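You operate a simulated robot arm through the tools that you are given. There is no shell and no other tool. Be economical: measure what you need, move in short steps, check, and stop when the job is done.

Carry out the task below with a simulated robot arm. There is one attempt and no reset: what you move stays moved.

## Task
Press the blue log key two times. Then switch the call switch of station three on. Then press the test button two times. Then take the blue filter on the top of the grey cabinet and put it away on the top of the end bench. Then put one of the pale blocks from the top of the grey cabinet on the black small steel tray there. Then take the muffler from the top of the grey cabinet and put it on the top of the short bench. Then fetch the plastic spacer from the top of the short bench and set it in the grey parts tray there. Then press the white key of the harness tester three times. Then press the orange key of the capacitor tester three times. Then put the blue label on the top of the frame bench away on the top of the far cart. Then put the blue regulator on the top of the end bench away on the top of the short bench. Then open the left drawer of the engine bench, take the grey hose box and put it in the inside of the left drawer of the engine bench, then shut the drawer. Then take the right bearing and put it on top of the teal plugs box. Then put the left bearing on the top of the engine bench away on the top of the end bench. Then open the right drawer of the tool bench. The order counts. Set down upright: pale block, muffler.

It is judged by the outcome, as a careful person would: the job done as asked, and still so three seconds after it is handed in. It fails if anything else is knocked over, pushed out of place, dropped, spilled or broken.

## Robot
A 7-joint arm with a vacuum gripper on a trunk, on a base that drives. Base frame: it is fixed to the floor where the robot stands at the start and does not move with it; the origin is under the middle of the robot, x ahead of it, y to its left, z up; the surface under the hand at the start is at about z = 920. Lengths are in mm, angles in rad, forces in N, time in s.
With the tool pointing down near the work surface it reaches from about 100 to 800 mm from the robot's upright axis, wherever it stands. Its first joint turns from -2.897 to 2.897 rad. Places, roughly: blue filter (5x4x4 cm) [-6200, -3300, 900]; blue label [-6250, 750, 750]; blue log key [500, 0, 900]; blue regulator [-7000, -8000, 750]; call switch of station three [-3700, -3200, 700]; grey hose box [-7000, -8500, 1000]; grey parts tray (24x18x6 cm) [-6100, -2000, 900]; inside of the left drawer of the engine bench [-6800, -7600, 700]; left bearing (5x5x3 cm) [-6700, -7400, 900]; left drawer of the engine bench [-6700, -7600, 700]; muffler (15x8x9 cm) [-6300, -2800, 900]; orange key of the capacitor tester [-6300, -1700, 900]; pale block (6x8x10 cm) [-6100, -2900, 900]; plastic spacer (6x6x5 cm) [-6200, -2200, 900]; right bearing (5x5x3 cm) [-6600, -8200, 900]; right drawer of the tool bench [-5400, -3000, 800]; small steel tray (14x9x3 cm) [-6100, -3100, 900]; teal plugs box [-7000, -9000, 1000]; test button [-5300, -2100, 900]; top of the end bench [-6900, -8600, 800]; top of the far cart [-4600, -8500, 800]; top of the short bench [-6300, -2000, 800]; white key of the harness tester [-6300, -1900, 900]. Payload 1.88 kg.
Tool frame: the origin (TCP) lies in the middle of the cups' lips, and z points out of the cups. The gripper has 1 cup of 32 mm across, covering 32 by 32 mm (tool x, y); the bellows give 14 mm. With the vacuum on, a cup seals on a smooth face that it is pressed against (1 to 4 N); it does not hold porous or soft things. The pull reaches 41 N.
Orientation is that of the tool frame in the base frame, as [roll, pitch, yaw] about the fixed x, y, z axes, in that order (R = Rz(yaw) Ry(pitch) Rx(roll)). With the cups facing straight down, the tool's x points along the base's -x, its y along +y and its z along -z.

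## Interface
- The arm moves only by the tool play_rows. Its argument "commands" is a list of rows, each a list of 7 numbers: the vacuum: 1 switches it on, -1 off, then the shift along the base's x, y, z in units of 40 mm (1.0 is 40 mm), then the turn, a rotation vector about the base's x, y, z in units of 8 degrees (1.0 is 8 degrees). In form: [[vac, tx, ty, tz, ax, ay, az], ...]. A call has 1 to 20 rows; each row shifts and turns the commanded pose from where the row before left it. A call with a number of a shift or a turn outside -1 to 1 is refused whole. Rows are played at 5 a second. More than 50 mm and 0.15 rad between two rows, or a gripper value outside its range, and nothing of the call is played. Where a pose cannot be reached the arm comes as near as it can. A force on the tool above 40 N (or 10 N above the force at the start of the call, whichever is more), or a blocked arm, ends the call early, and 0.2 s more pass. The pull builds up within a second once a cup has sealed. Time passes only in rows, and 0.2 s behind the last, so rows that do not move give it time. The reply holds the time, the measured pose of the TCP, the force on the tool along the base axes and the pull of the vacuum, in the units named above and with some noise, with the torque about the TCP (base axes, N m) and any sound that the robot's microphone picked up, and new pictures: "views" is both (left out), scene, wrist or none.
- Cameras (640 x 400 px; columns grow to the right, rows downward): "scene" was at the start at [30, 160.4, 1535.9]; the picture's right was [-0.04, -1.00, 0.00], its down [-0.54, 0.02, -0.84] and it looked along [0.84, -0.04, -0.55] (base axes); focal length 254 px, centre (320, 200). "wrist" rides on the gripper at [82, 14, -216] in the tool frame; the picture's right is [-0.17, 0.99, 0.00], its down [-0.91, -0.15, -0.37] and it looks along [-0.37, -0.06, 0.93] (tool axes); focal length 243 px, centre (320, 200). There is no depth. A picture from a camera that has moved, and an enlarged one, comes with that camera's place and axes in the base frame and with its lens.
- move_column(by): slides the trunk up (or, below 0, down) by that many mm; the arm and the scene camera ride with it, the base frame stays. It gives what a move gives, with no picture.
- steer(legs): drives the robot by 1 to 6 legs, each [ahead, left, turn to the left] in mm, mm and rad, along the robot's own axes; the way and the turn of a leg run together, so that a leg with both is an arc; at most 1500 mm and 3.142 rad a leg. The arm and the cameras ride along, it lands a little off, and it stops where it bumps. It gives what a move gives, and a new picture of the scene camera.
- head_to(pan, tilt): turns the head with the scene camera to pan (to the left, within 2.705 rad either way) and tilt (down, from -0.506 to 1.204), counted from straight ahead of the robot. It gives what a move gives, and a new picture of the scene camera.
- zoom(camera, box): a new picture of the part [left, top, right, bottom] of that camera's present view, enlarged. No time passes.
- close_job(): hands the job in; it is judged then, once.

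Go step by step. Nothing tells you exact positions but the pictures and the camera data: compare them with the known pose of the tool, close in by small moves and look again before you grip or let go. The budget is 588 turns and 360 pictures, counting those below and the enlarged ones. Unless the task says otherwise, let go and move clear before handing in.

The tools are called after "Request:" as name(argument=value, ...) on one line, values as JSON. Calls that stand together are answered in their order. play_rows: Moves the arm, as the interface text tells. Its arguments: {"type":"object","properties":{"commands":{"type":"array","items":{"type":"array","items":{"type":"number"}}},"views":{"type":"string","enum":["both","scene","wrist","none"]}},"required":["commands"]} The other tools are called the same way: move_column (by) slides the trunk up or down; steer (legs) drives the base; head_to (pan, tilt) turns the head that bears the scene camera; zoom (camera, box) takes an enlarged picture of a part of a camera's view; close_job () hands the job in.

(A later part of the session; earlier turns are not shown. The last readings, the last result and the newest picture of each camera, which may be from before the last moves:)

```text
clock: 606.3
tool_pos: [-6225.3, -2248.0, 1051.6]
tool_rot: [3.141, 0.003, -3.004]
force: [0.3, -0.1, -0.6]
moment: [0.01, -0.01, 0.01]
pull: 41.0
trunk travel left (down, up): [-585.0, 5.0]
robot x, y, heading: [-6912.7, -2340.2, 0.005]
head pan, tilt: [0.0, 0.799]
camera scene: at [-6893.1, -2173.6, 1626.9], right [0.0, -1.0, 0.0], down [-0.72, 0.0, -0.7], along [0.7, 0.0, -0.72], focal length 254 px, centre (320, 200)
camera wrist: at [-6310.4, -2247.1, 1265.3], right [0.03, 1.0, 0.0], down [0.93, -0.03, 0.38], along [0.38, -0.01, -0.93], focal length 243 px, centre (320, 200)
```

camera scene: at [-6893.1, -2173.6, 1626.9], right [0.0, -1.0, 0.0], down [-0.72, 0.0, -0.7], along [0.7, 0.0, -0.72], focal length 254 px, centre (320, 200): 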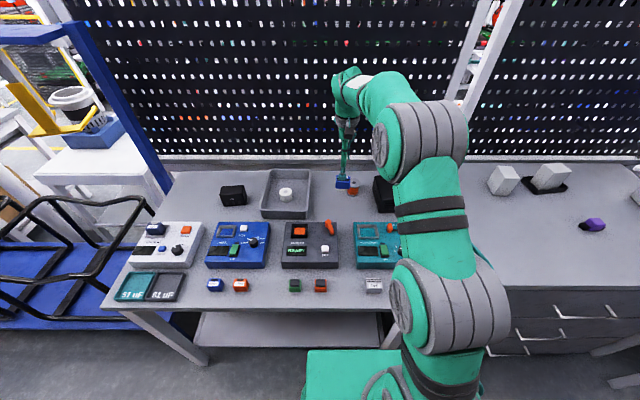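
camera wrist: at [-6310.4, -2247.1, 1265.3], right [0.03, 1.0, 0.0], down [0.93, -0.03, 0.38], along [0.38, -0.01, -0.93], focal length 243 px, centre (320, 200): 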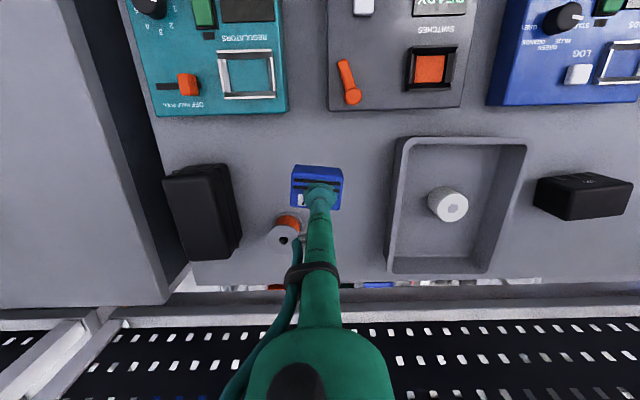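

Request:
play_rows(commands=[[1, 0, 0.3, -0.9, 0, 0, 0], [1, 0, 0, -1, 0, 0, 0], [1, 0, 0, -1, 0, 0, 0], [1, 0, 0, -0.6, 0, 0, 0], [1, 0, 0, 0, 0, 0, 0]], views="wrist")

Request:
play_rows(commands=[[1, 0, 0, -0.15, 0, 0, 0], [1, 0, 0, 0, 0, 0, 0]], views="none")

Request:
play_rows(commands=[[1, 0, 0, -0.12, 0, 0, 0], [1, 0, 0, 0, 0, 0, 0]], views="none")

```text
clock: 607.5
tool_pos: [-6226.1, -2237.2, 913.7]
tool_rot: [3.141, 0.003, -3.005]
force: [-0.5, 0.7, -1.3]
moment: [0.0, -0.01, 0.01]
pull: 40.8
trunk travel left (down, up): [-585.0, 5.0]
robot x, y, heading: [-6914.4, -2341.1, 0.004]
head pan, tilt: [0.0, 0.799]
camera wrist: at [-6309.4, -2236.2, 1128.6], right [0.03, 1.0, 0.0], down [0.93, -0.03, 0.38], along [0.38, -0.01, -0.93], focal length 243 px, centre (320, 200)
```

wrist: 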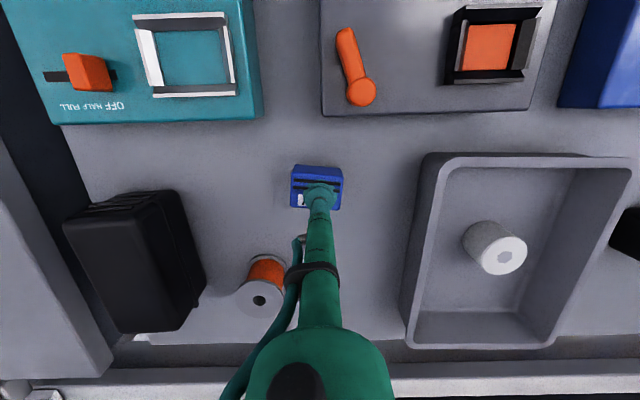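

```text
clock: 608.1
tool_pos: [-6225.1, -2238.0, 908.5]
tool_rot: [3.14, 0.004, -3.004]
force: [-0.9, 0.6, -1.7]
moment: [-0.01, 0.0, -0.02]
pull: 40.4
trunk travel left (down, up): [-585.0, 5.0]
robot x, y, heading: [-6915.9, -2336.8, 0.003]
head pan, tilt: [0.0, 0.799]
```

```text
clock: 608.7
tool_pos: [-6226.0, -2237.9, 901.5]
tool_rot: [3.139, 0.004, -3.003]
force: [0.5, -0.1, -0.3]
moment: [-0.01, -0.01, -0.01]
pull: 40.6
trunk travel left (down, up): [-585.0, 5.0]
robot x, y, heading: [-6915.6, -2337.6, 0.003]
head pan, tilt: [0.0, 0.799]
```

Request:
play_rows(commands=[[1, 0, 0, -0.12, 0, 0, 0], [1, 0, 0, 0, 0, 0, 0]], views="none")

Request:
play_rows(commands=[[1, 0, 0, -0.1, 0, 0, 0], [1, 0, 0, 0, 0, 0, 0]], views="none")

Request:
play_rows(commands=[[1, 0, 0, -0.08, 0, 0, 0], [1, 0, 0, 0, 0, 0, 0]], views="none")

```text
clock: 609.3
tool_pos: [-6226.0, -2237.6, 896.1]
tool_rot: [3.14, 0.004, -3.005]
force: [0.2, -0.1, -1.3]
moment: [-0.04, -0.01, 0.0]
pull: 40.7
trunk travel left (down, up): [-585.0, 5.0]
robot x, y, heading: [-6915.5, -2335.9, -0.0]
head pan, tilt: [0.0, 0.799]
```

```text
clock: 609.9
tool_pos: [-6226.8, -2237.8, 893.9]
tool_rot: [3.139, 0.004, -3.004]
force: [1.1, -0.2, -1.2]
moment: [-0.01, -0.04, -0.01]
pull: 41.2
trunk travel left (down, up): [-585.0, 5.0]
robot x, y, heading: [-6916.1, -2336.0, 0.009]
head pan, tilt: [0.0, 0.799]
```

```text
clock: 610.5
tool_pos: [-6225.5, -2238.2, 889.8]
tool_rot: [3.138, 0.003, -3.004]
force: [0.3, 0.4, -0.8]
moment: [-0.02, 0.01, -0.02]
pull: 40.9
trunk travel left (down, up): [-585.0, 5.0]
robot x, y, heading: [-6916.2, -2339.8, 0.006]
head pan, tilt: [0.0, 0.799]
```

Request:
play_rows(commands=[[1, 0, 0, -0.08, 0, 0, 0], [1, 0, 0, 0, 0, 0, 0]], views="none")

Request:
play_rows(commands=[[1, 0, 0, -0.06, 0, 0, 0], [1, 0, 0, 0, 0, 0, 0]], views="none")

```text
clock: 611.1
tool_pos: [-6225.8, -2238.6, 887.6]
tool_rot: [3.14, 0.002, -3.004]
force: [-0.1, -0.3, -0.9]
moment: [0.03, -0.01, 0.02]
pull: 41.1
trunk travel left (down, up): [-585.0, 5.0]
robot x, y, heading: [-6912.0, -2336.4, 0.004]
head pan, tilt: [0.0, 0.799]
```

```text
clock: 611.7
tool_pos: [-6226.2, -2239.6, 884.1]
tool_rot: [3.139, 0.003, -3.005]
force: [-0.9, 0.1, -0.1]
moment: [0.0, 0.0, -0.01]
pull: 40.9
trunk travel left (down, up): [-585.0, 5.0]
robot x, y, heading: [-6915.3, -2341.4, 0.003]
head pan, tilt: [0.0, 0.799]
```

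Request:
play_rows(commands=[[1, 0, 0, -0.06, 0, 0, 0], [1, 0, 0, 0, 0, 0, 0]], views="none")

Request:
play_rows(commands=[[1, 0, 0, -0.06, 0, 0, 0], [1, 0, 0, 0, 0, 0, 0]], views="none")

```text
clock: 612.3
tool_pos: [-6225.3, -2238.6, 884.4]
tool_rot: [3.139, 0.006, -3.003]
force: [-1.7, 0.1, 6.8]
moment: [-0.09, 0.07, -0.04]
pull: 40.3
trunk travel left (down, up): [-585.0, 5.0]
robot x, y, heading: [-6914.9, -2334.8, 0.002]
head pan, tilt: [0.0, 0.799]
```

```text
clock: 612.9
tool_pos: [-6225.0, -2239.4, 883.3]
tool_rot: [3.141, 0.008, -3.004]
force: [-2.2, 1.1, 19.9]
moment: [-0.1, 0.12, -0.05]
pull: 40.7
trunk travel left (down, up): [-585.0, 5.0]
robot x, y, heading: [-6914.4, -2335.1, 0.003]
head pan, tilt: [0.0, 0.799]
```

Down. Releasing and lifting clear.

Request:
play_rows(commands=[[1, 0, 0, 0.06, 0, 0, 0], [-1, 0, 0, 0, 0, 0, 0], [-1, 0, 0, 0, 0, 0, 0], [-1, 0, 0, 0, 0, 0, 0], [-1, 0, 0, 0.3, 0, 0, 0], [-1, 0, 0, 1, 0, 0, 0], [-1, 0, 0, 1, 0, 0, 0], [-1, 0, 0, 1, 0, 0, 0], [-1, -0.8, 0, 0.8, 0, 0, 0], [-1, -0.8, 0, 0.8, 0, 0, 0], [-1, -0.8, 0, 0.8, 0, 0, 0], [-1, -0.9, 0, 0.5, 0, 0, 0], [-1, -1, 0, 0, 0, 0, 0], [-1, -1, 0, 0, 0, 0, 0], [-1, -1, 0, 0, 0, 0, 0]])

```text
clock: 616.1
tool_pos: [-6479.1, -2237.8, 1130.9]
tool_rot: [3.138, 0.004, -3.004]
force: [-0.4, 0.3, 0.4]
moment: [-0.01, 0.0, 0.02]
pull: 0.0
trunk travel left (down, up): [-585.0, 5.0]
robot x, y, heading: [-6915.0, -2339.9, 0.006]
head pan, tilt: [0.0, 0.799]
camera scene: at [-6893.8, -2173.7, 1627.0], right [0.0, -1.0, 0.0], down [-0.72, 0.0, -0.7], along [0.7, 0.0, -0.72], focal length 254 px, centre (320, 200)
camera wrist: at [-6562.5, -2236.6, 1346.4], right [0.03, 1.0, 0.0], down [0.93, -0.03, 0.38], along [0.38, -0.01, -0.93], focal length 243 px, centre (320, 200)
```

scene: 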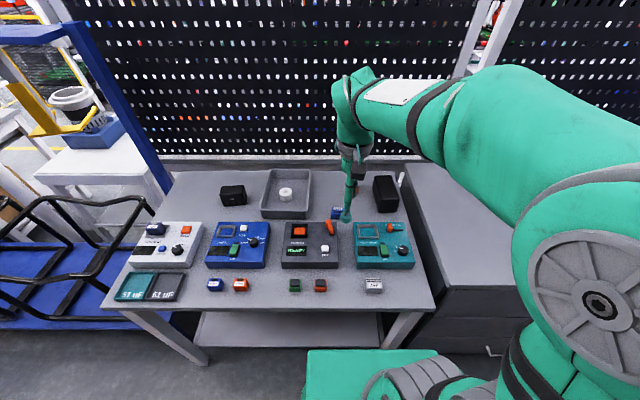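
wrist: 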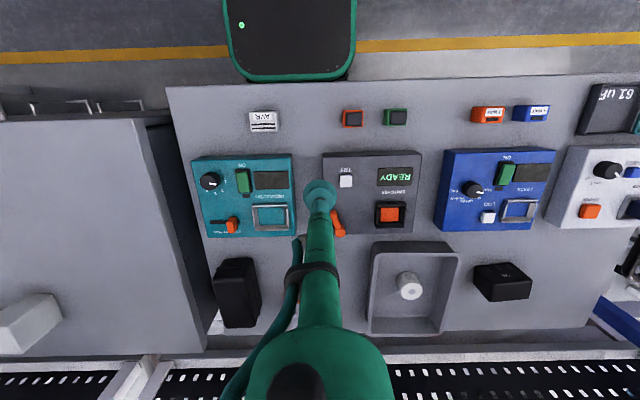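

The regulator is on the short bench. Now back to the engine bench.

Request:
steer(legs=[[-310, 0, 0], [0, 0, -1.576], [1480, 0, 0], [1480, 0, 0], [120, 0, 0]])

```text
clock: 636.8
tool_pos: [-7292.4, -5866.8, 1130.3]
tool_rot: [3.139, 0.005, 1.645]
force: [-0.2, 0.7, -0.7]
moment: [0.06, 0.03, -0.01]
pull: 0.0
trunk travel left (down, up): [-585.0, 5.0]
robot x, y, heading: [-7368.2, -5424.3, -1.633]
head pan, tilt: [0.0, 0.799]
camera scene: at [-7201.5, -5456.6, 1626.9], right [-1.0, 0.06, 0.0], down [0.04, 0.72, -0.7], along [-0.04, -0.7, -0.72], focal length 254 px, centre (320, 200)
```

scene: 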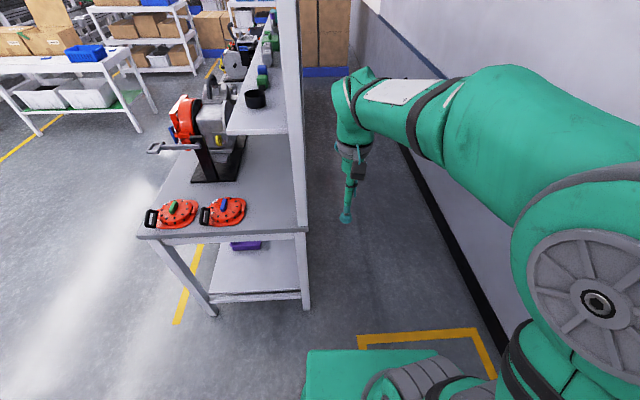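

Request:
steer(legs=[[-100, 0, 0.062], [0, 1430, 0], [1000, 0, 0], [1000, 0, -1.57]])

Request:
head_to(pan=0.0, tilt=0.55)

```text
clock: 652.6
tool_pos: [-6591.1, -7154.3, 1130.9]
tool_rot: [3.14, 0.002, 0.607]
force: [-1.1, 0.8, -0.1]
moment: [-0.06, -0.02, -0.02]
pull: 0.0
trunk travel left (down, up): [-585.0, 5.0]
robot x, y, heading: [-6248.9, -6868.6, -2.671]
head pan, tilt: [0.0, 0.799]
stopped in leg 4: the robot was blocked; the commanded pose is now the measured one
camera scene: at [-6188.8, -7022.4, 1627.0], right [-0.46, 0.89, 0.0], down [0.64, 0.33, -0.7], along [-0.62, -0.32, -0.72], focal length 254 px, centre (320, 200)
```

scene: 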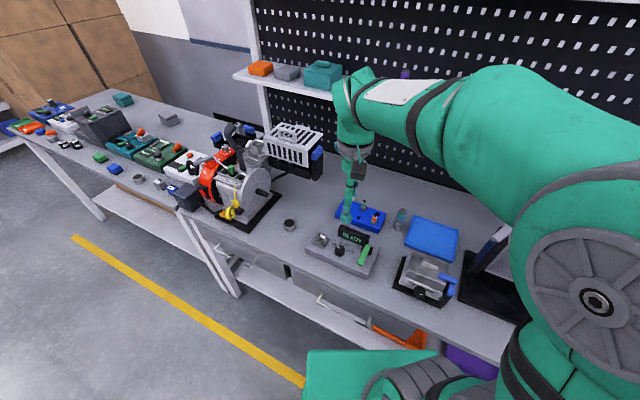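

```text
clock: 653.4
tool_pos: [-6592.1, -7154.3, 1130.1]
tool_rot: [-3.141, 0.003, 0.608]
force: [-0.3, -0.3, -0.7]
moment: [-0.02, 0.02, 0.02]
pull: 0.0
trunk travel left (down, up): [-585.0, 5.0]
robot x, y, heading: [-6246.7, -6872.0, -2.672]
head pan, tilt: [0.0, 0.55]
camera scene: at [-6197.1, -7027.4, 1648.3], right [-0.46, 0.89, 0.0], down [0.47, 0.24, -0.85], along [-0.76, -0.39, -0.52], focal length 254 px, centre (320, 200)
```

scene: 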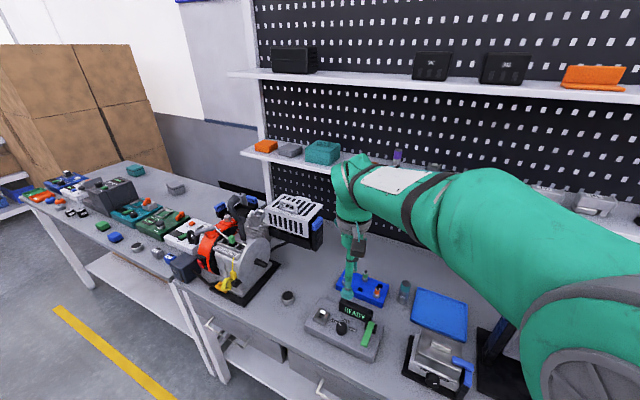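

The arc cut the corner and bumped the bench; items look undisturbed. Backing off and squaring up in front of the drawers.

Request:
steer(legs=[[-270, 0, 0], [0, 0, -0.47], [0, 720, 0]])

Request:
head_to(pan=0.2, tilt=0.7)

```text
clock: 660.2
tool_pos: [-6450.4, -7576.5, 1129.8]
tool_rot: [-3.141, 0.002, 0.127]
force: [0.1, 0.2, -0.7]
moment: [-0.02, 0.01, 0.01]
pull: 0.1
trunk travel left (down, up): [-585.0, 5.0]
robot x, y, heading: [-6012.1, -7478.8, 3.131]
head pan, tilt: [0.0, 0.55]
camera scene: at [-6041.7, -7645.6, 1648.3], right [0.01, 1.0, 0.0], down [0.52, 0.0, -0.85], along [-0.85, 0.01, -0.52], focal length 254 px, centre (320, 200)
```

scene: 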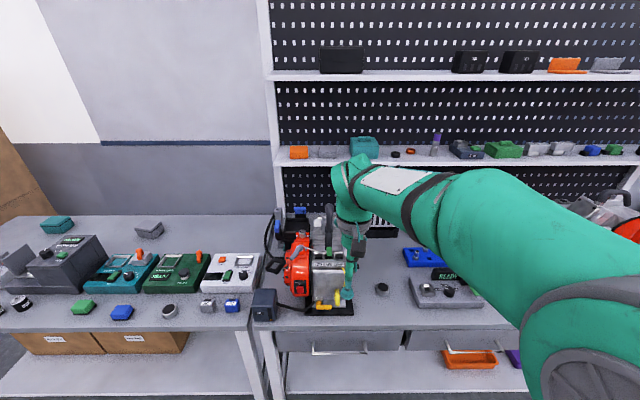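

```text
clock: 660.9
tool_pos: [-6449.8, -7575.5, 1130.4]
tool_rot: [3.14, 0.001, 0.127]
force: [-0.1, -0.3, 0.5]
moment: [0.0, 0.01, -0.01]
pull: 0.0
trunk travel left (down, up): [-585.0, 5.0]
robot x, y, heading: [-6011.9, -7482.9, 3.133]
head pan, tilt: [0.201, 0.7]
camera scene: at [-6035.3, -7662.5, 1635.2], right [-0.19, 0.98, 0.0], down [0.63, 0.12, -0.77], along [-0.75, -0.15, -0.64], focal length 254 px, centre (320, 200)
```

scene: 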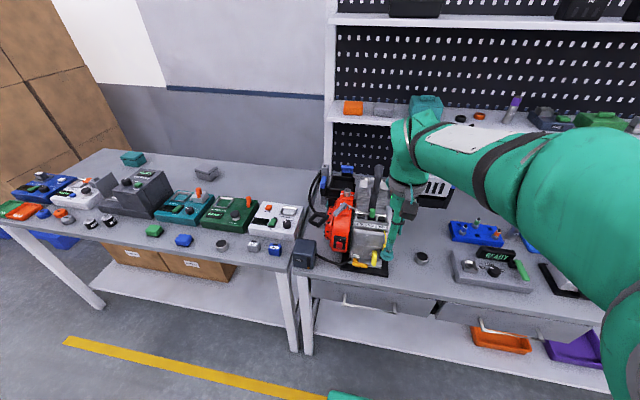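

The engine bench's left drawer is under the engine, next to the end bench. Zooming on the drawer front.

Request:
zoom(camera="scene", box=[280, 240, 460, 360])

```text
3.33 times, centred on (370, 300) of scene
camera zoom: at [-6035.3, -7662.5, 1635.2], right [-0.19, 0.98, 0.0], down [0.63, 0.12, -0.77], along [-0.75, -0.15, -0.64], focal length 848 px, centre (153, -133)
```

zoom: 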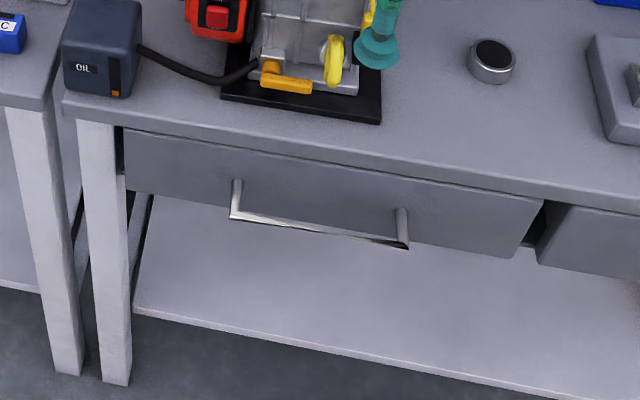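

Drawer face spans y≈-7803..-7345, z≈685..795, x≈-6560; handle from y -7669 to -7489. I'll turn the tool horizontal (pointing -x) to seal on the face right of the handle at (−6560, −7410, 740) and pull.

Request:
play_rows(commands=[[-1, 0.5, 0, 0, 0, 1, 0], [-1, 0.5, 0, 0, 0, 1, 0], [-1, 0, 0, 0, 0, 1, 0], [-1, 0, 0, 0, 0, 1, 0], [-1, 0, 0, 0, 0, 1, 0], [-1, 0, 0, 0, 0, 1, 0], [-1, 0, 0, 0, 0, 1, 0], [-1, 0, 0, 0, 0, 1, 0], [-1, 0, 0, 0, 0, 1, 0], [-1, 0, 0, 0, 0, 1, 0], [-1, 0, 0, 0, 0, 1, 0], [-1, 0, 0, 0, 0, 0.25, 0], [-1, 0, 0, 0, 0, 0, 0]])

```text
clock: 662.0
tool_pos: [-6400.7, -7565.8, 1055.7]
tool_rot: [-2.976, 0.389, 0.176]
force: [1.1, 0.2, -0.1]
moment: [0.05, 0.02, -0.01]
pull: 0.0
trunk travel left (down, up): [-585.0, 5.0]
robot x, y, heading: [-6011.9, -7481.2, 3.132]
head pan, tilt: [0.201, 0.7]
stopped in row 5: the arm was blocked; the commanded pose is now the measured one
camera scene: at [-6036.5, -7663.2, 1635.5], right [-0.19, 0.98, 0.0], down [0.63, 0.12, -0.76], along [-0.75, -0.15, -0.64], focal length 254 px, centre (320, 200)
camera wrist: at [-6238.7, -7586.9, 1219.6], right [-0.04, -1.0, -0.09], down [-0.7, -0.03, 0.71], along [-0.71, 0.09, -0.7], focal length 243 px, centre (320, 200)
```

scene: 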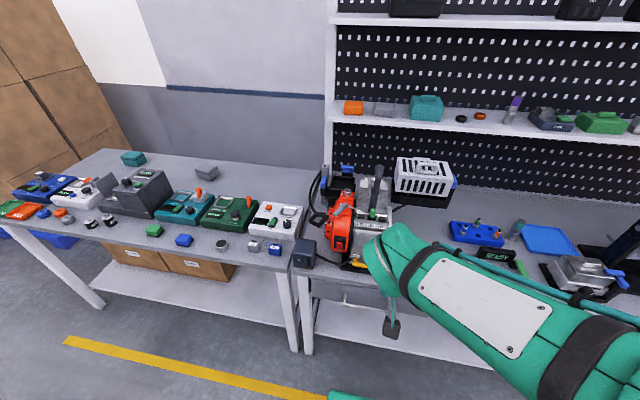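
wrist: 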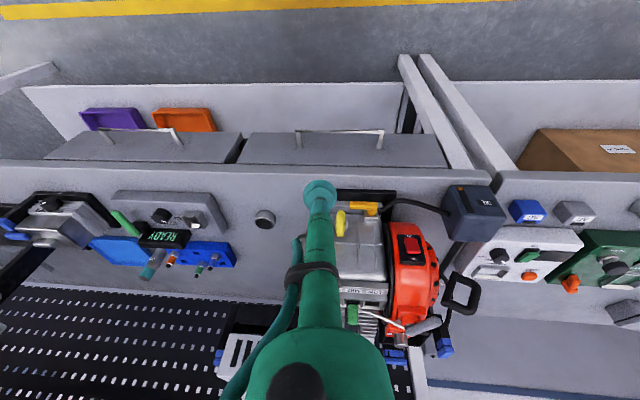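

The arm folded too tightly near the column. I'll back the base 280 mm and extend the tool forward while rotating.

Request:
steer(legs=[[-280, 0, 0]])

Request:
play_rows(commands=[[-1, -1, 0.1, 0.3, 0, 0, 0], [-1, -1, 0.1, 0.3, 0, 0, 0], [-1, -1, 0.1, 0.3, 0, 0, 0], [-1, -1, 0.1, 0, 0, 0, 0], [-1, -1, 0, 0, 0, 0.6, 0], [-1, 0, 0, 0, 0, 1, 0], [-1, 0, 0, 0, 0, 1, 0], [-1, 0, 0, 0, 0, 1, 0], [-1, 0, 0, 0, 0, 1, 0], [-1, 0, 0, 0, 0, 1, 0], [-1, 0, 0, 0, 0, 1, 0], [-1, 0, 0, 0, 0, 1, 0], [-1, 0, 0, 0, 0, 0.7, 0], [-1, 0, 0, 0, 0, 0, 0]])

```text
clock: 664.0
tool_pos: [-6121.9, -7566.1, 1060.8]
tool_rot: [-2.977, 0.397, 0.165]
force: [0.2, -1.1, 1.4]
moment: [0.04, -0.12, -0.05]
pull: 0.1
trunk travel left (down, up): [-585.0, 5.0]
robot x, y, heading: [-5731.8, -7484.3, 3.125]
head pan, tilt: [0.201, 0.7]
camera scene: at [-5755.8, -7665.4, 1636.2], right [-0.19, 0.98, 0.0], down [0.63, 0.12, -0.77], along [-0.75, -0.14, -0.64], focal length 254 px, centre (320, 200)
```

scene: 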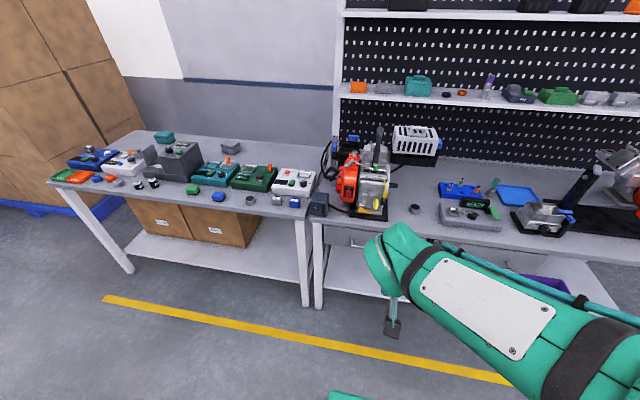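

```text
clock: 666.1
tool_pos: [-6288.3, -7535.8, 906.2]
tool_rot: [-2.738, 0.673, 0.337]
force: [0.4, 0.3, 0.3]
moment: [-0.03, 0.14, 0.09]
pull: 0.1
trunk travel left (down, up): [-585.0, 5.0]
robot x, y, heading: [-5732.8, -7484.8, 3.127]
head pan, tilt: [0.201, 0.7]
stopped in row 10: the arm was blocked; the commanded pose is now the measured one
camera scene: at [-5754.2, -7664.5, 1624.0], right [-0.19, 0.98, 0.0], down [0.63, 0.12, -0.77], along [-0.75, -0.14, -0.64], focal length 254 px, centre (320, 200)
camera wrist: at [-6080.5, -7566.6, 1006.0], right [-0.05, -0.98, -0.2], down [-0.43, -0.16, 0.89], along [-0.9, 0.13, -0.42], focal length 243 px, centre (320, 200)
```

scene: 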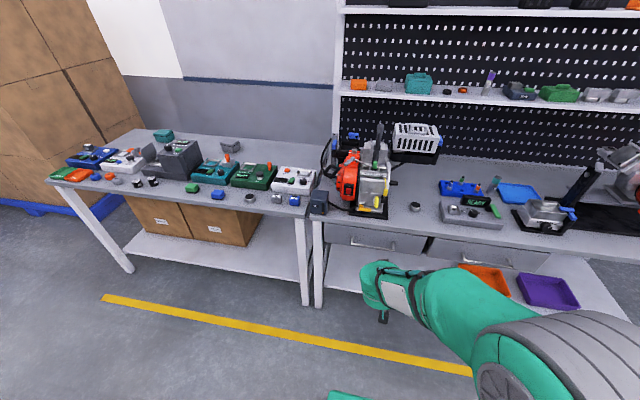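
wrist: 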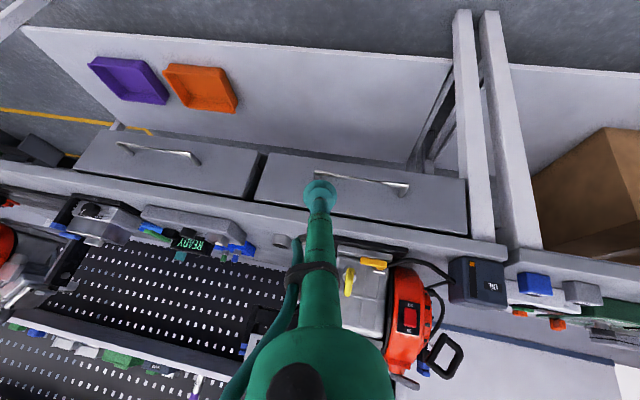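

Progress is partial (tool now tilted ~45°). Trying slower rotation, with the trunk lowered for a better posture.

Request:
move_column(by=-150)

Request:
play_rows(commands=[[-1, 0, 0, 0, 0, 0.3, 0], [-1, 0, 0, 0, 0, 0.3, 0], [-1, 0, 0, 0, 0, 0.3, 0], [-1, 0, 0, 0, 0, 0.3, 0], [-1, 0, 0, 0, 0, 0.3, 0], [-1, 0, 0, 0, 0, 0, 0]], views="scene")

```text
clock: 667.9
tool_pos: [-6277.0, -7529.9, 748.8]
tool_rot: [-2.736, 0.639, 0.332]
force: [-0.1, 0.0, 0.8]
moment: [0.0, 0.01, 0.01]
pull: 0.0
trunk travel left (down, up): [-435.0, 155.0]
robot x, y, heading: [-5734.2, -7486.0, 3.133]
head pan, tilt: [0.201, 0.7]
```

```text
clock: 668.5
tool_pos: [-6245.8, -7509.3, 682.9]
tool_rot: [-2.698, 0.569, 0.339]
force: [0.1, 0.5, 0.0]
moment: [-0.03, 0.05, 0.03]
pull: 0.1
trunk travel left (down, up): [-435.0, 155.0]
robot x, y, heading: [-5729.0, -7488.3, 3.128]
head pan, tilt: [0.201, 0.7]
stopped in row 3: the arm was blocked; the commanded pose is now the measured one
camera scene: at [-5755.8, -7665.3, 1479.4], right [-0.19, 0.98, 0.0], down [0.63, 0.12, -0.76], along [-0.75, -0.14, -0.64], focal length 254 px, centre (320, 200)
```

scene: 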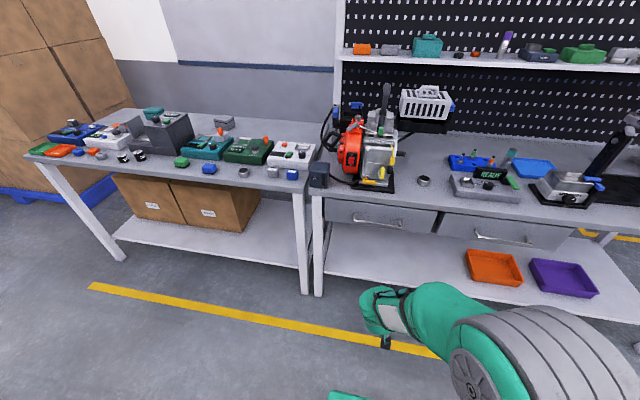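

The wrist limit needs the shoulder much lower for a horizontal tool. I'll raise the tool relative to the shoulder, then lower the trunk.

Request:
play_rows(commands=[[-1, 0, 0, 0.6, 0, 0, 0], [-1, 0, 0, 0.6, 0, 0, 0], [-1, 0, 0, 0.8, 0, 0, 0], [-1, 0, 0, 0.8, 0, 0, 0], [-1, 0, 0, 0.8, 0, 0, 0], [-1, 0, 0, 0.8, 0, 0, 0], [-1, 0, 0, 0.8, 0, 0, 0], [-1, 0, 0, 0.8, 0, 0, 0], [-1, 0, 0, 0.8, 0, 0, 0], [-1, 0, 0, 0.8, 0, 0, 0], [-1, 0, 0, 0, 0, 0, 0]], views="none")

Request:
move_column(by=-300)

```text
clock: 670.9
tool_pos: [-6244.3, -7508.5, 972.5]
tool_rot: [-2.7, 0.531, 0.335]
force: [0.2, -0.5, 0.2]
moment: [0.0, 0.02, 0.0]
pull: 0.0
trunk travel left (down, up): [-435.0, 155.0]
robot x, y, heading: [-5734.0, -7487.3, 3.129]
head pan, tilt: [0.201, 0.7]
```

```text
clock: 673.9
tool_pos: [-6248.8, -7507.6, 667.7]
tool_rot: [-2.703, 0.52, 0.335]
force: [-0.4, -0.5, 0.0]
moment: [-0.03, 0.05, 0.04]
pull: 0.0
trunk travel left (down, up): [-135.0, 455.0]
robot x, y, heading: [-5730.9, -7483.3, 3.126]
head pan, tilt: [0.201, 0.7]
```

Now rotating the tool to horizontal slowly from this posture.

Request:
play_rows(commands=[[-1, 0, 0, 0.5, 0, 0, 0], [-1, 0, 0, 0.5, 0, 0, 0], [-1, 0, 0, 0.5, 0, 0, 0], [-1, 0, 0, 0.5, 0, 0, 0], [-1, 0, 0, 0, 0, 0.47, 0.152], [-1, 0, 0, 0, 0, 0.47, 0.152], [-1, 0, 0, 0, 0, 0.47, 0.152], [-1, 0, 0, 0, 0, 0.47, 0.152], [-1, 0, 0, 0, 0, 0.47, 0.152], [-1, 0, 0, 0, 0, 0.47, 0.152], [-1, 0, 0, 0, 0, 0, 0]], views="none")

```text
clock: 675.6
tool_pos: [-6260.4, -7508.1, 687.4]
tool_rot: [-2.623, 0.582, 0.439]
force: [0.3, -0.1, -0.1]
moment: [0.01, 0.0, 0.0]
pull: 0.1
trunk travel left (down, up): [-135.0, 455.0]
robot x, y, heading: [-5732.2, -7482.0, 3.127]
head pan, tilt: [0.201, 0.7]
stopped in row 8: the arm was blocked; the commanded pose is now the measured one
```

Still blocked. Looking at the arm to understand its posture.

Request:
head_to(pan=-0.1, tilt=1.1)

```text
clock: 676.4
tool_pos: [-6260.6, -7506.1, 690.8]
tool_rot: [-2.625, 0.58, 0.438]
force: [-1.1, -0.3, -0.1]
moment: [0.0, 0.01, -0.01]
pull: 0.0
trunk travel left (down, up): [-135.0, 455.0]
robot x, y, heading: [-5730.2, -7484.8, 3.128]
head pan, tilt: [-0.099, 1.1]
camera scene: at [-5745.1, -7642.5, 1153.9], right [0.11, 0.99, 0.0], down [0.89, -0.1, -0.45], along [-0.44, 0.05, -0.89], focal length 254 px, centre (320, 200)
```

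scene: 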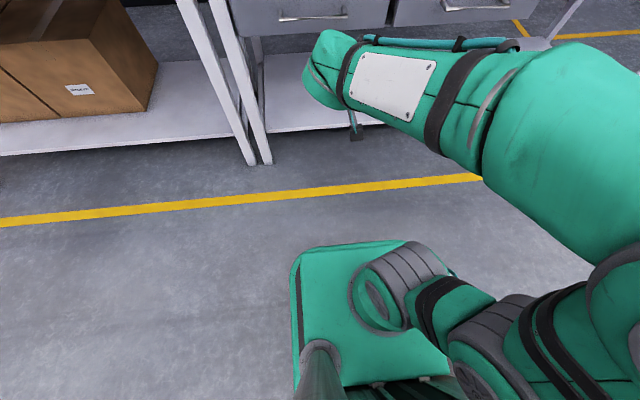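

The elbow sits high and to the side, so the wrist folds near its limit when close in. I'll extend the tool further forward first (y≈-7410, right of the handle), then rotate.

Request:
play_rows(commands=[[-1, -0.8, 0.4, 0.4, 0, 0, 0], [-1, -0.8, 0.4, 0.4, 0, 0, 0], [-1, -0.8, 0.4, 0.4, 0, 0, 0], [-1, -0.8, 0.4, 0.4, 0, 0, 0], [-1, -0.8, 0.4, 0.4, 0, 0, 0], [-1, -0.8, 0.4, 0, 0, 0, 0], [-1, 0, 0, 0, 0, 0, 0]], views="none")

Request:
play_rows(commands=[[-1, 0, 0, 0, 0, 0.4, 0.13], [-1, 0, 0, 0, 0, 0.4, 0.13], [-1, 0, 0, 0, 0, 0.4, 0.13], [-1, 0, 0, 0, 0, 0.4, 0.13], [-1, 0, 0, 0, 0, 0, 0]])

```text
clock: 678.0
tool_pos: [-6445.4, -7410.1, 782.9]
tool_rot: [-2.621, 0.596, 0.441]
force: [0.5, 0.7, -0.5]
moment: [-0.01, 0.01, 0.0]
pull: 0.1
trunk travel left (down, up): [-135.0, 455.0]
robot x, y, heading: [-5728.6, -7484.2, 3.131]
head pan, tilt: [-0.099, 1.1]
```

```text
clock: 679.2
tool_pos: [-6444.9, -7408.8, 782.1]
tool_rot: [-2.472, 0.793, 0.607]
force: [-0.1, -0.7, 0.3]
moment: [-0.01, 0.0, 0.02]
pull: 0.0
trunk travel left (down, up): [-135.0, 455.0]
robot x, y, heading: [-5731.1, -7482.7, 3.127]
head pan, tilt: [-0.099, 1.1]
camera scene: at [-5735.1, -7642.3, 1155.2], right [0.11, 0.99, 0.0], down [0.89, -0.1, -0.45], along [-0.45, 0.05, -0.89], focal length 254 px, centre (320, 200)
camera wrist: at [-6221.1, -7430.1, 835.8], right [-0.01, -0.95, -0.31], down [-0.24, -0.3, 0.92], along [-0.97, 0.08, -0.22], focal length 243 px, centre (320, 200)
```

scene: 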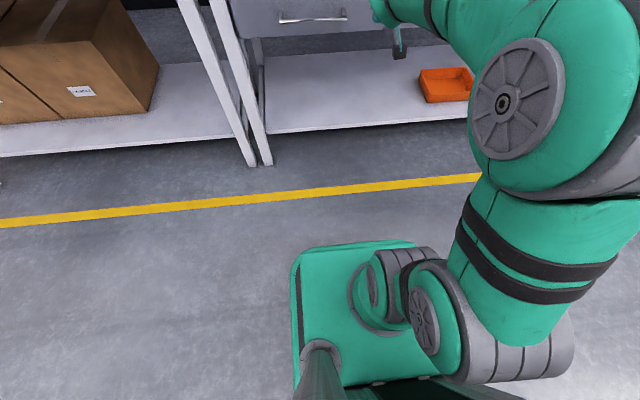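
wrist: 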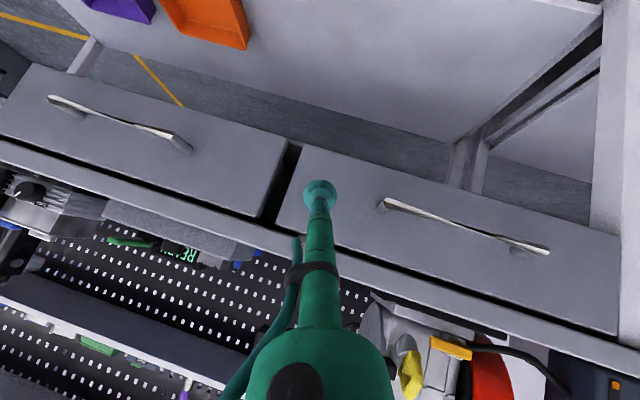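

The extended posture works. Finishing the rotation to point straight at -x.

Request:
play_rows(commands=[[-1, 0, 0, 0, 0, 0.42, 0.146], [-1, 0, 0, 0, 0, 0.42, 0.146], [-1, 0, 0, 0, 0, 0.42, 0.146], [-1, 0, 0, 0, 0, 0.42, 0.146], [-1, 0, 0, 0, 0, 0.42, 0.146], [-1, 0, 0, 0, 0, 0.42, 0.146], [-1, 0, 0, 0, 0, 0.42, 0.146], [-1, 0, 0, 0, 0, 0.42, 0.146], [-1, 0, 0, 0, 0, 0.42, 0.146], [-1, 0, 0, 0, 0, 0.42, 0.146], [-1, 0, 0, 0, 0, 0, 0]])

```text
clock: 680.4
tool_pos: [-6463.4, -7433.3, 639.5]
tool_rot: [-2.451, 0.867, 0.755]
force: [0.1, 0.5, -0.8]
moment: [-0.01, 0.08, 0.02]
pull: 0.1
trunk travel left (down, up): [-135.0, 455.0]
robot x, y, heading: [-5732.8, -7489.7, 3.129]
head pan, tilt: [-0.099, 1.1]
stopped in row 5: the arm was blocked; the commanded pose is now the measured one
camera scene: at [-5746.5, -7642.1, 1149.1], right [0.11, 0.99, 0.0], down [0.89, -0.1, -0.44], along [-0.44, 0.05, -0.9], focal length 254 px, centre (320, 200)
camera wrist: at [-6235.7, -7422.5, 678.9], right [0.09, -0.96, -0.28], down [-0.13, -0.29, 0.95], along [-0.99, -0.05, -0.16], focal length 243 px, centre (320, 200)
```

scene: 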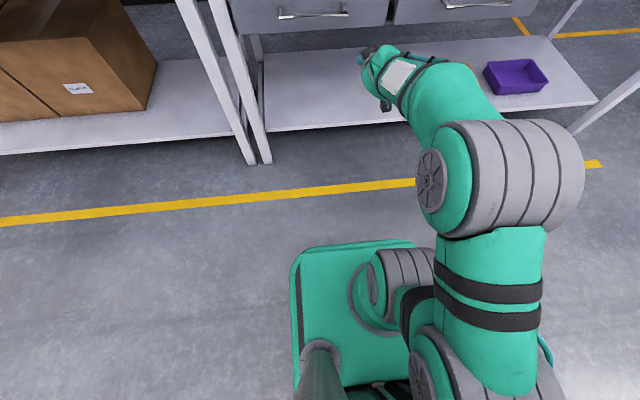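
wrist: 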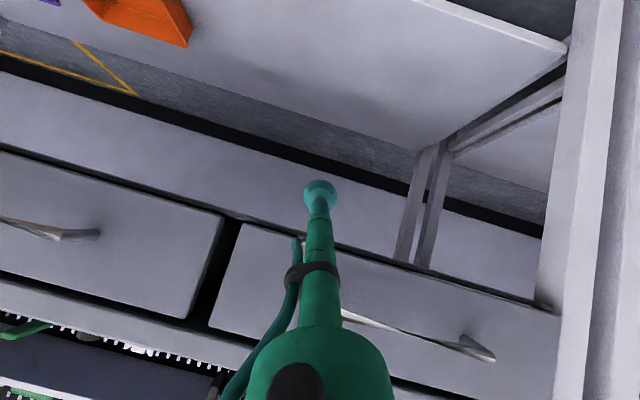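

The wrist limit again; lowering the shoulder further helps. Raising the tool, then lowering the trunk by the remaining travel.

Request:
play_rows(commands=[[-1, 0.3, 0.1, 0.8, 0, 0, 0], [-1, 0.3, 0.1, 0.8, 0, 0, 0], [-1, 0.3, 0.1, 0.8, 0, 0, 0], [-1, 0, 0, 0.9, 0, 0, 0], [-1, 0, 0, 0.9, 0, 0, 0], [-1, 0, 0, 0.9, 0, 0, 0], [-1, 0, 0, 0.9, 0, 0, 0], [-1, 0, 0, 0, 0, 0, 0]], views="none")

Request:
move_column(by=-130)

```text
clock: 682.2
tool_pos: [-6423.3, -7430.7, 880.0]
tool_rot: [-2.556, 0.96, 0.65]
force: [0.1, 1.2, -0.6]
moment: [-0.1, 0.11, 0.25]
pull: 0.1
out of reach, approached as far as the arm can: row 5
trunk travel left (down, up): [-135.0, 455.0]
robot x, y, heading: [-5731.4, -7485.7, 3.134]
head pan, tilt: [-0.099, 1.1]
```

```text
clock: 683.8
tool_pos: [-6423.1, -7420.4, 746.5]
tool_rot: [-2.439, 0.879, 0.763]
force: [-0.8, -0.3, 0.1]
moment: [0.03, 0.02, 0.01]
pull: 0.0
trunk travel left (down, up): [-5.0, 585.0]
robot x, y, heading: [-5733.2, -7485.6, 3.131]
head pan, tilt: [-0.099, 1.1]
```

Let me look at the handle's gap from here; hooking the bar with the cup may be simpler than sealing on the face.

Request:
play_rows(commands=[[-1, 0, 0, 0, 0, 0, 0]], views="wrist")

Request:
head_to(pan=0.0, tilt=0.4)

Request:
zoom(camera="scene", box=[260, 190, 500, 340])

```text
clock: 684.2
tool_pos: [-6422.4, -7420.4, 746.3]
tool_rot: [-2.44, 0.877, 0.763]
force: [0.7, 0.0, 0.6]
moment: [0.01, -0.03, 0.01]
pull: 0.0
trunk travel left (down, up): [-5.0, 585.0]
robot x, y, heading: [-5731.3, -7488.0, 3.126]
head pan, tilt: [-0.099, 1.1]
camera wrist: at [-6194.1, -7409.4, 782.4], right [0.09, -0.96, -0.28], down [-0.12, -0.29, 0.95], along [-0.99, -0.05, -0.14], focal length 243 px, centre (320, 200)
```

wrist: 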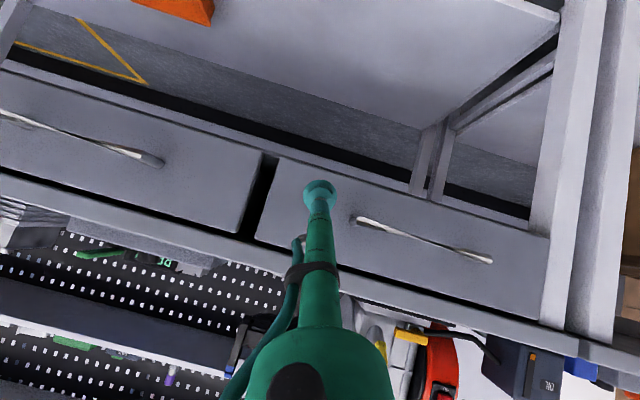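

```text
clock: 685.3
tool_pos: [-6423.3, -7420.3, 746.5]
tool_rot: [-2.44, 0.878, 0.765]
force: [0.0, -0.7, 0.1]
moment: [0.0, 0.01, -0.02]
pull: 0.1
trunk travel left (down, up): [-5.0, 585.0]
robot x, y, heading: [-5727.5, -7483.7, 3.132]
head pan, tilt: [0.0, 0.4]
camera scene: at [-5765.1, -7648.2, 1082.0], right [0.01, 1.0, 0.0], down [0.39, 0.0, -0.92], along [-0.92, 0.01, -0.39], focal length 254 px, centre (320, 200)
```

scene: 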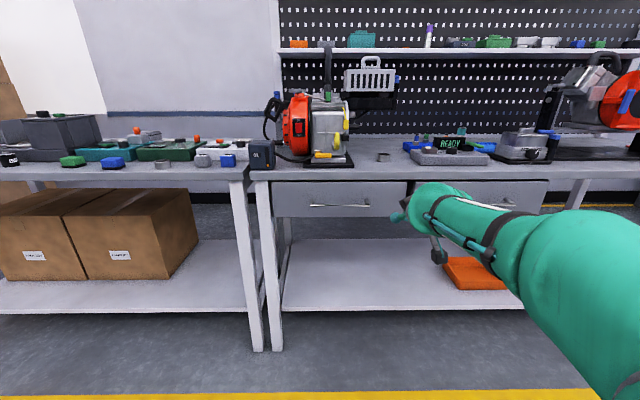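

```text
2.67 times, centred on (380, 265) of scene
camera zoom: at [-5765.1, -7648.2, 1082.0], right [0.01, 1.0, 0.0], down [0.39, 0.0, -0.92], along [-0.92, 0.01, -0.39], focal length 678 px, centre (160, 27)
```

zoom: 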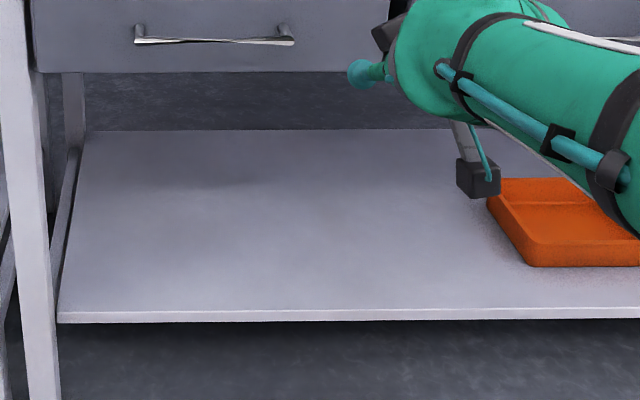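

The view shows the tool nearly level in front of the drawer. Trying the rest of the rotation in small increments with checks.

Request:
play_rows(commands=[[-1, 0, 0, 0, 0, 0.3, 0.04], [-1, 0, 0, 0, 0, 0.3, 0.04], [-1, 0, 0, 0, 0, 0.3, 0.04], [-1, 0, 0, 0, 0, 0, 0]], views="none")

```text
clock: 686.3
tool_pos: [-6422.7, -7422.2, 746.0]
tool_rot: [-2.318, 0.949, 0.877]
force: [0.9, 1.0, 0.0]
moment: [-0.01, 0.0, -0.01]
pull: 0.2
trunk travel left (down, up): [-5.0, 585.0]
robot x, y, heading: [-5728.2, -7485.8, 3.132]
head pan, tilt: [0.0, 0.4]
```

Works. Continuing.

Request:
play_rows(commands=[[-1, 0, 0, 0, 0, 0.3, 0.04], [-1, 0, 0, 0, 0, 0.3, 0.04], [-1, 0, 0, 0, 0, 0.3, 0.04], [-1, 0, 0, 0, 0, 0, 0]], views="none")

Request:
play_rows(commands=[[-1, 0, 0, 0, 0, 0.3, 0.04], [-1, 0, 0, 0, 0, 0.3, 0.04], [-1, 0, 0, 0, 0, 0, 0]], views="none")

```text
clock: 687.3
tool_pos: [-6421.2, -7426.6, 749.5]
tool_rot: [-2.193, 1.006, 1.001]
force: [-0.4, -0.6, -0.4]
moment: [-0.04, 0.06, -0.03]
pull: 0.0
out of reach, approached as far as the arm can: row 1, 2
trunk travel left (down, up): [-5.0, 585.0]
robot x, y, heading: [-5730.4, -7485.1, 3.13]
head pan, tilt: [0.0, 0.4]
```

```text
clock: 688.3
tool_pos: [-6437.2, -7431.0, 711.8]
tool_rot: [-2.154, 1.029, 1.056]
force: [-0.8, -0.5, 0.1]
moment: [0.0, 0.0, 0.01]
pull: 0.1
trunk travel left (down, up): [-5.0, 585.0]
robot x, y, heading: [-5729.5, -7481.0, 3.123]
head pan, tilt: [0.0, 0.4]
stopped in row 3: the arm was blocked; the commanded pose is now the measured one
```

The tool is now only ~16° off horizontal; the bellows may accommodate that. I'll use the base to advance toward the drawer face.

Request:
play_rows(commands=[[-1, 0, 0.2, 0.3, 0, 0, 0], [-1, 0, 0.2, 0.3, 0, 0, 0], [-1, 0, 0, 0, 0, 0, 0]], views="none")

Request:
steer(legs=[[80, 0, 0]])

Request:
zoom(camera="scene", box=[280, 150, 480, 270])

```text
clock: 689.1
tool_pos: [-6429.4, -7412.7, 750.8]
tool_rot: [-2.124, 1.036, 1.081]
force: [-0.3, -0.7, -1.4]
moment: [0.04, 0.03, 0.03]
pull: 0.1
trunk travel left (down, up): [-5.0, 585.0]
robot x, y, heading: [-5732.4, -7487.6, 3.129]
head pan, tilt: [0.0, 0.4]
```

```text
clock: 690.1
tool_pos: [-6507.5, -7413.1, 749.2]
tool_rot: [-2.123, 1.035, 1.082]
force: [0.2, 0.2, -0.2]
moment: [-0.03, 0.01, 0.02]
pull: 0.2
trunk travel left (down, up): [-5.0, 585.0]
robot x, y, heading: [-5806.7, -7484.9, 3.131]
head pan, tilt: [0.0, 0.4]
camera scene: at [-5842.9, -7647.3, 1082.0], right [0.01, 1.0, 0.0], down [0.39, 0.0, -0.92], along [-0.92, 0.01, -0.39], focal length 254 px, centre (320, 200)
```

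scene: 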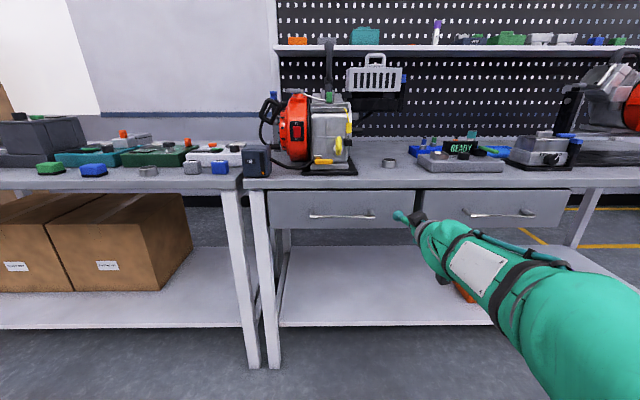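

```text
3.20 times, centred on (380, 210) of scene
camera zoom: at [-5842.9, -7647.3, 1082.0], right [0.01, 1.0, 0.0], down [0.39, 0.0, -0.92], along [-0.92, 0.01, -0.39], focal length 814 px, centre (128, 168)
```

zoom: 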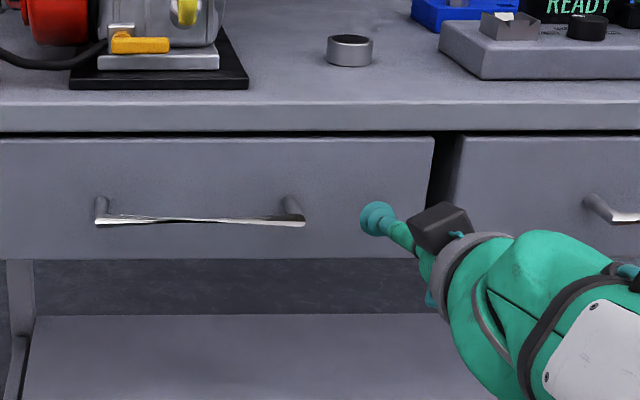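

The cup is right in front of the clear panel area. Advancing with vacuum on in 10 mm steps.

Request:
play_rows(commands=[[1, -0.25, 0, 0, 0, 0, 0], [1, -0.25, 0, 0, 0, 0, 0], [1, 0, 0, 0, 0, 0, 0]], views="none")

Request:
play_rows(commands=[[1, -0.25, 0, 0, 0, 0, 0], [1, 0, 0, 0, 0, 0, 0]], views="none")

Request:
zoom(camera="scene", box=[280, 150, 480, 270])

```text
clock: 690.9
tool_pos: [-6527.0, -7411.8, 749.7]
tool_rot: [-2.123, 1.035, 1.08]
force: [-0.4, -0.1, -0.3]
moment: [-0.02, -0.04, 0.0]
pull: 0.1
trunk travel left (down, up): [-5.0, 585.0]
robot x, y, heading: [-5811.1, -7485.7, 3.129]
head pan, tilt: [0.0, 0.4]
```

```text
clock: 691.5
tool_pos: [-6536.3, -7414.0, 750.4]
tool_rot: [-2.122, 1.034, 1.083]
force: [-0.8, -0.4, 0.5]
moment: [-0.02, 0.05, -0.03]
pull: 0.0
trunk travel left (down, up): [-5.0, 585.0]
robot x, y, heading: [-5806.2, -7483.0, 3.128]
head pan, tilt: [0.0, 0.4]
```

```text
3.20 times, centred on (380, 210) of scene
camera zoom: at [-5842.9, -7647.3, 1082.0], right [0.01, 1.0, 0.0], down [0.39, 0.0, -0.92], along [-0.92, 0.01, -0.39], focal length 814 px, centre (128, 168)
```

zoom: 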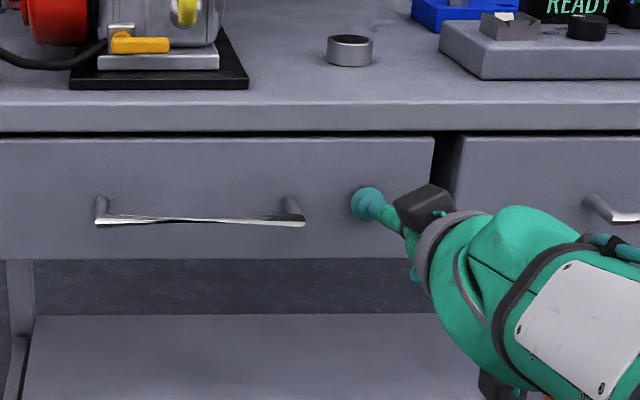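

Reach is better when stretched further. Trying to level the remaining 16°.

Request:
play_rows(commands=[[-1, 0, 0, 0, 0, 0.3, 0], [-1, 0, 0, 0, 0, 0.3, 0], [-1, 0, 0, 0, 0, 0, 0]], views="none")

Request:
play_rows(commands=[[-1, 0, 0, 0, 0, 0.3, 0], [-1, 0, 0, 0, 0, 0.3, 0], [-1, 0, 0, 0, 0, 0, 0]], views="none")

```text
clock: 692.3
tool_pos: [-6536.3, -7412.4, 749.3]
tool_rot: [-1.969, 1.07, 1.215]
force: [-0.2, -0.1, 0.5]
moment: [0.0, -0.01, 0.01]
pull: 0.1
trunk travel left (down, up): [-5.0, 585.0]
robot x, y, heading: [-5809.5, -7481.4, 3.136]
head pan, tilt: [0.0, 0.4]
```

```text
clock: 693.1
tool_pos: [-6538.4, -7413.1, 748.1]
tool_rot: [-1.803, 1.092, 1.361]
force: [-0.5, -0.5, 0.4]
moment: [-0.01, 0.01, 0.01]
pull: 0.0
trunk travel left (down, up): [-5.0, 585.0]
robot x, y, heading: [-5812.5, -7484.0, 3.129]
head pan, tilt: [0.0, 0.4]
```

Within 6° of level now. Advancing onto the face with vacuum.

Request:
play_rows(commands=[[1, 0, 0, 0, 0, 0.3, 0], [1, 0, 0, 0, 0, 0.3, 0], [1, -0.2, 0, 0, 0, 0, 0], [1, 0, 0, 0, 0, 0, 0]], views="none")

Request:
play_rows(commands=[[1, -0.15, 0, 0, 0, 0, 0], [1, 0, 0, 0, 0, 0, 0]], views="none")

Request:
play_rows(commands=[[1, -0.15, 0, 0, 0, 0, 0], [1, 0, 0, 0, 0, 0, 0]], views="none")

```text
clock: 694.1
tool_pos: [-6545.7, -7413.3, 744.5]
tool_rot: [-1.634, 1.103, 1.507]
force: [1.5, -2.5, -21.2]
moment: [-0.01, 0.6, 0.06]
pull: 40.6
trunk travel left (down, up): [-5.0, 585.0]
robot x, y, heading: [-5811.3, -7486.7, 3.134]
head pan, tilt: [0.0, 0.4]
```

```text
clock: 694.7
tool_pos: [-6551.0, -7413.0, 747.5]
tool_rot: [-1.629, 1.107, 1.517]
force: [20.0, -0.1, -24.0]
moment: [0.1, 0.56, -0.05]
pull: 40.7
trunk travel left (down, up): [-5.0, 585.0]
robot x, y, heading: [-5810.6, -7484.8, 3.125]
head pan, tilt: [0.0, 0.4]
```

```text
clock: 695.3
tool_pos: [-6557.4, -7412.7, 746.3]
tool_rot: [-1.628, 1.106, 1.517]
force: [20.7, 3.1, -23.6]
moment: [0.1, 0.71, 0.03]
pull: 40.6
trunk travel left (down, up): [-5.0, 585.0]
robot x, y, heading: [-5809.2, -7483.4, 3.135]
head pan, tilt: [0.0, 0.4]
```

Sealed on the drawer front. Relieving the side load, then pulling by driving the base back.

Request:
play_rows(commands=[[1, 0.2, 0, -0.1, 0, 0, 0], [1, 0.1, 0, -0.1, 0, 0, 0], [1, 0, 0, 0, 0, 0, 0]], views="none")

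```text
clock: 696.1
tool_pos: [-6544.9, -7412.3, 747.2]
tool_rot: [-1.595, 1.1, 1.547]
force: [-1.6, 3.0, 5.0]
moment: [-0.36, -0.1, -0.01]
pull: 41.0
trunk travel left (down, up): [-5.0, 585.0]
robot x, y, heading: [-5810.9, -7485.2, 3.134]
head pan, tilt: [0.0, 0.4]
```

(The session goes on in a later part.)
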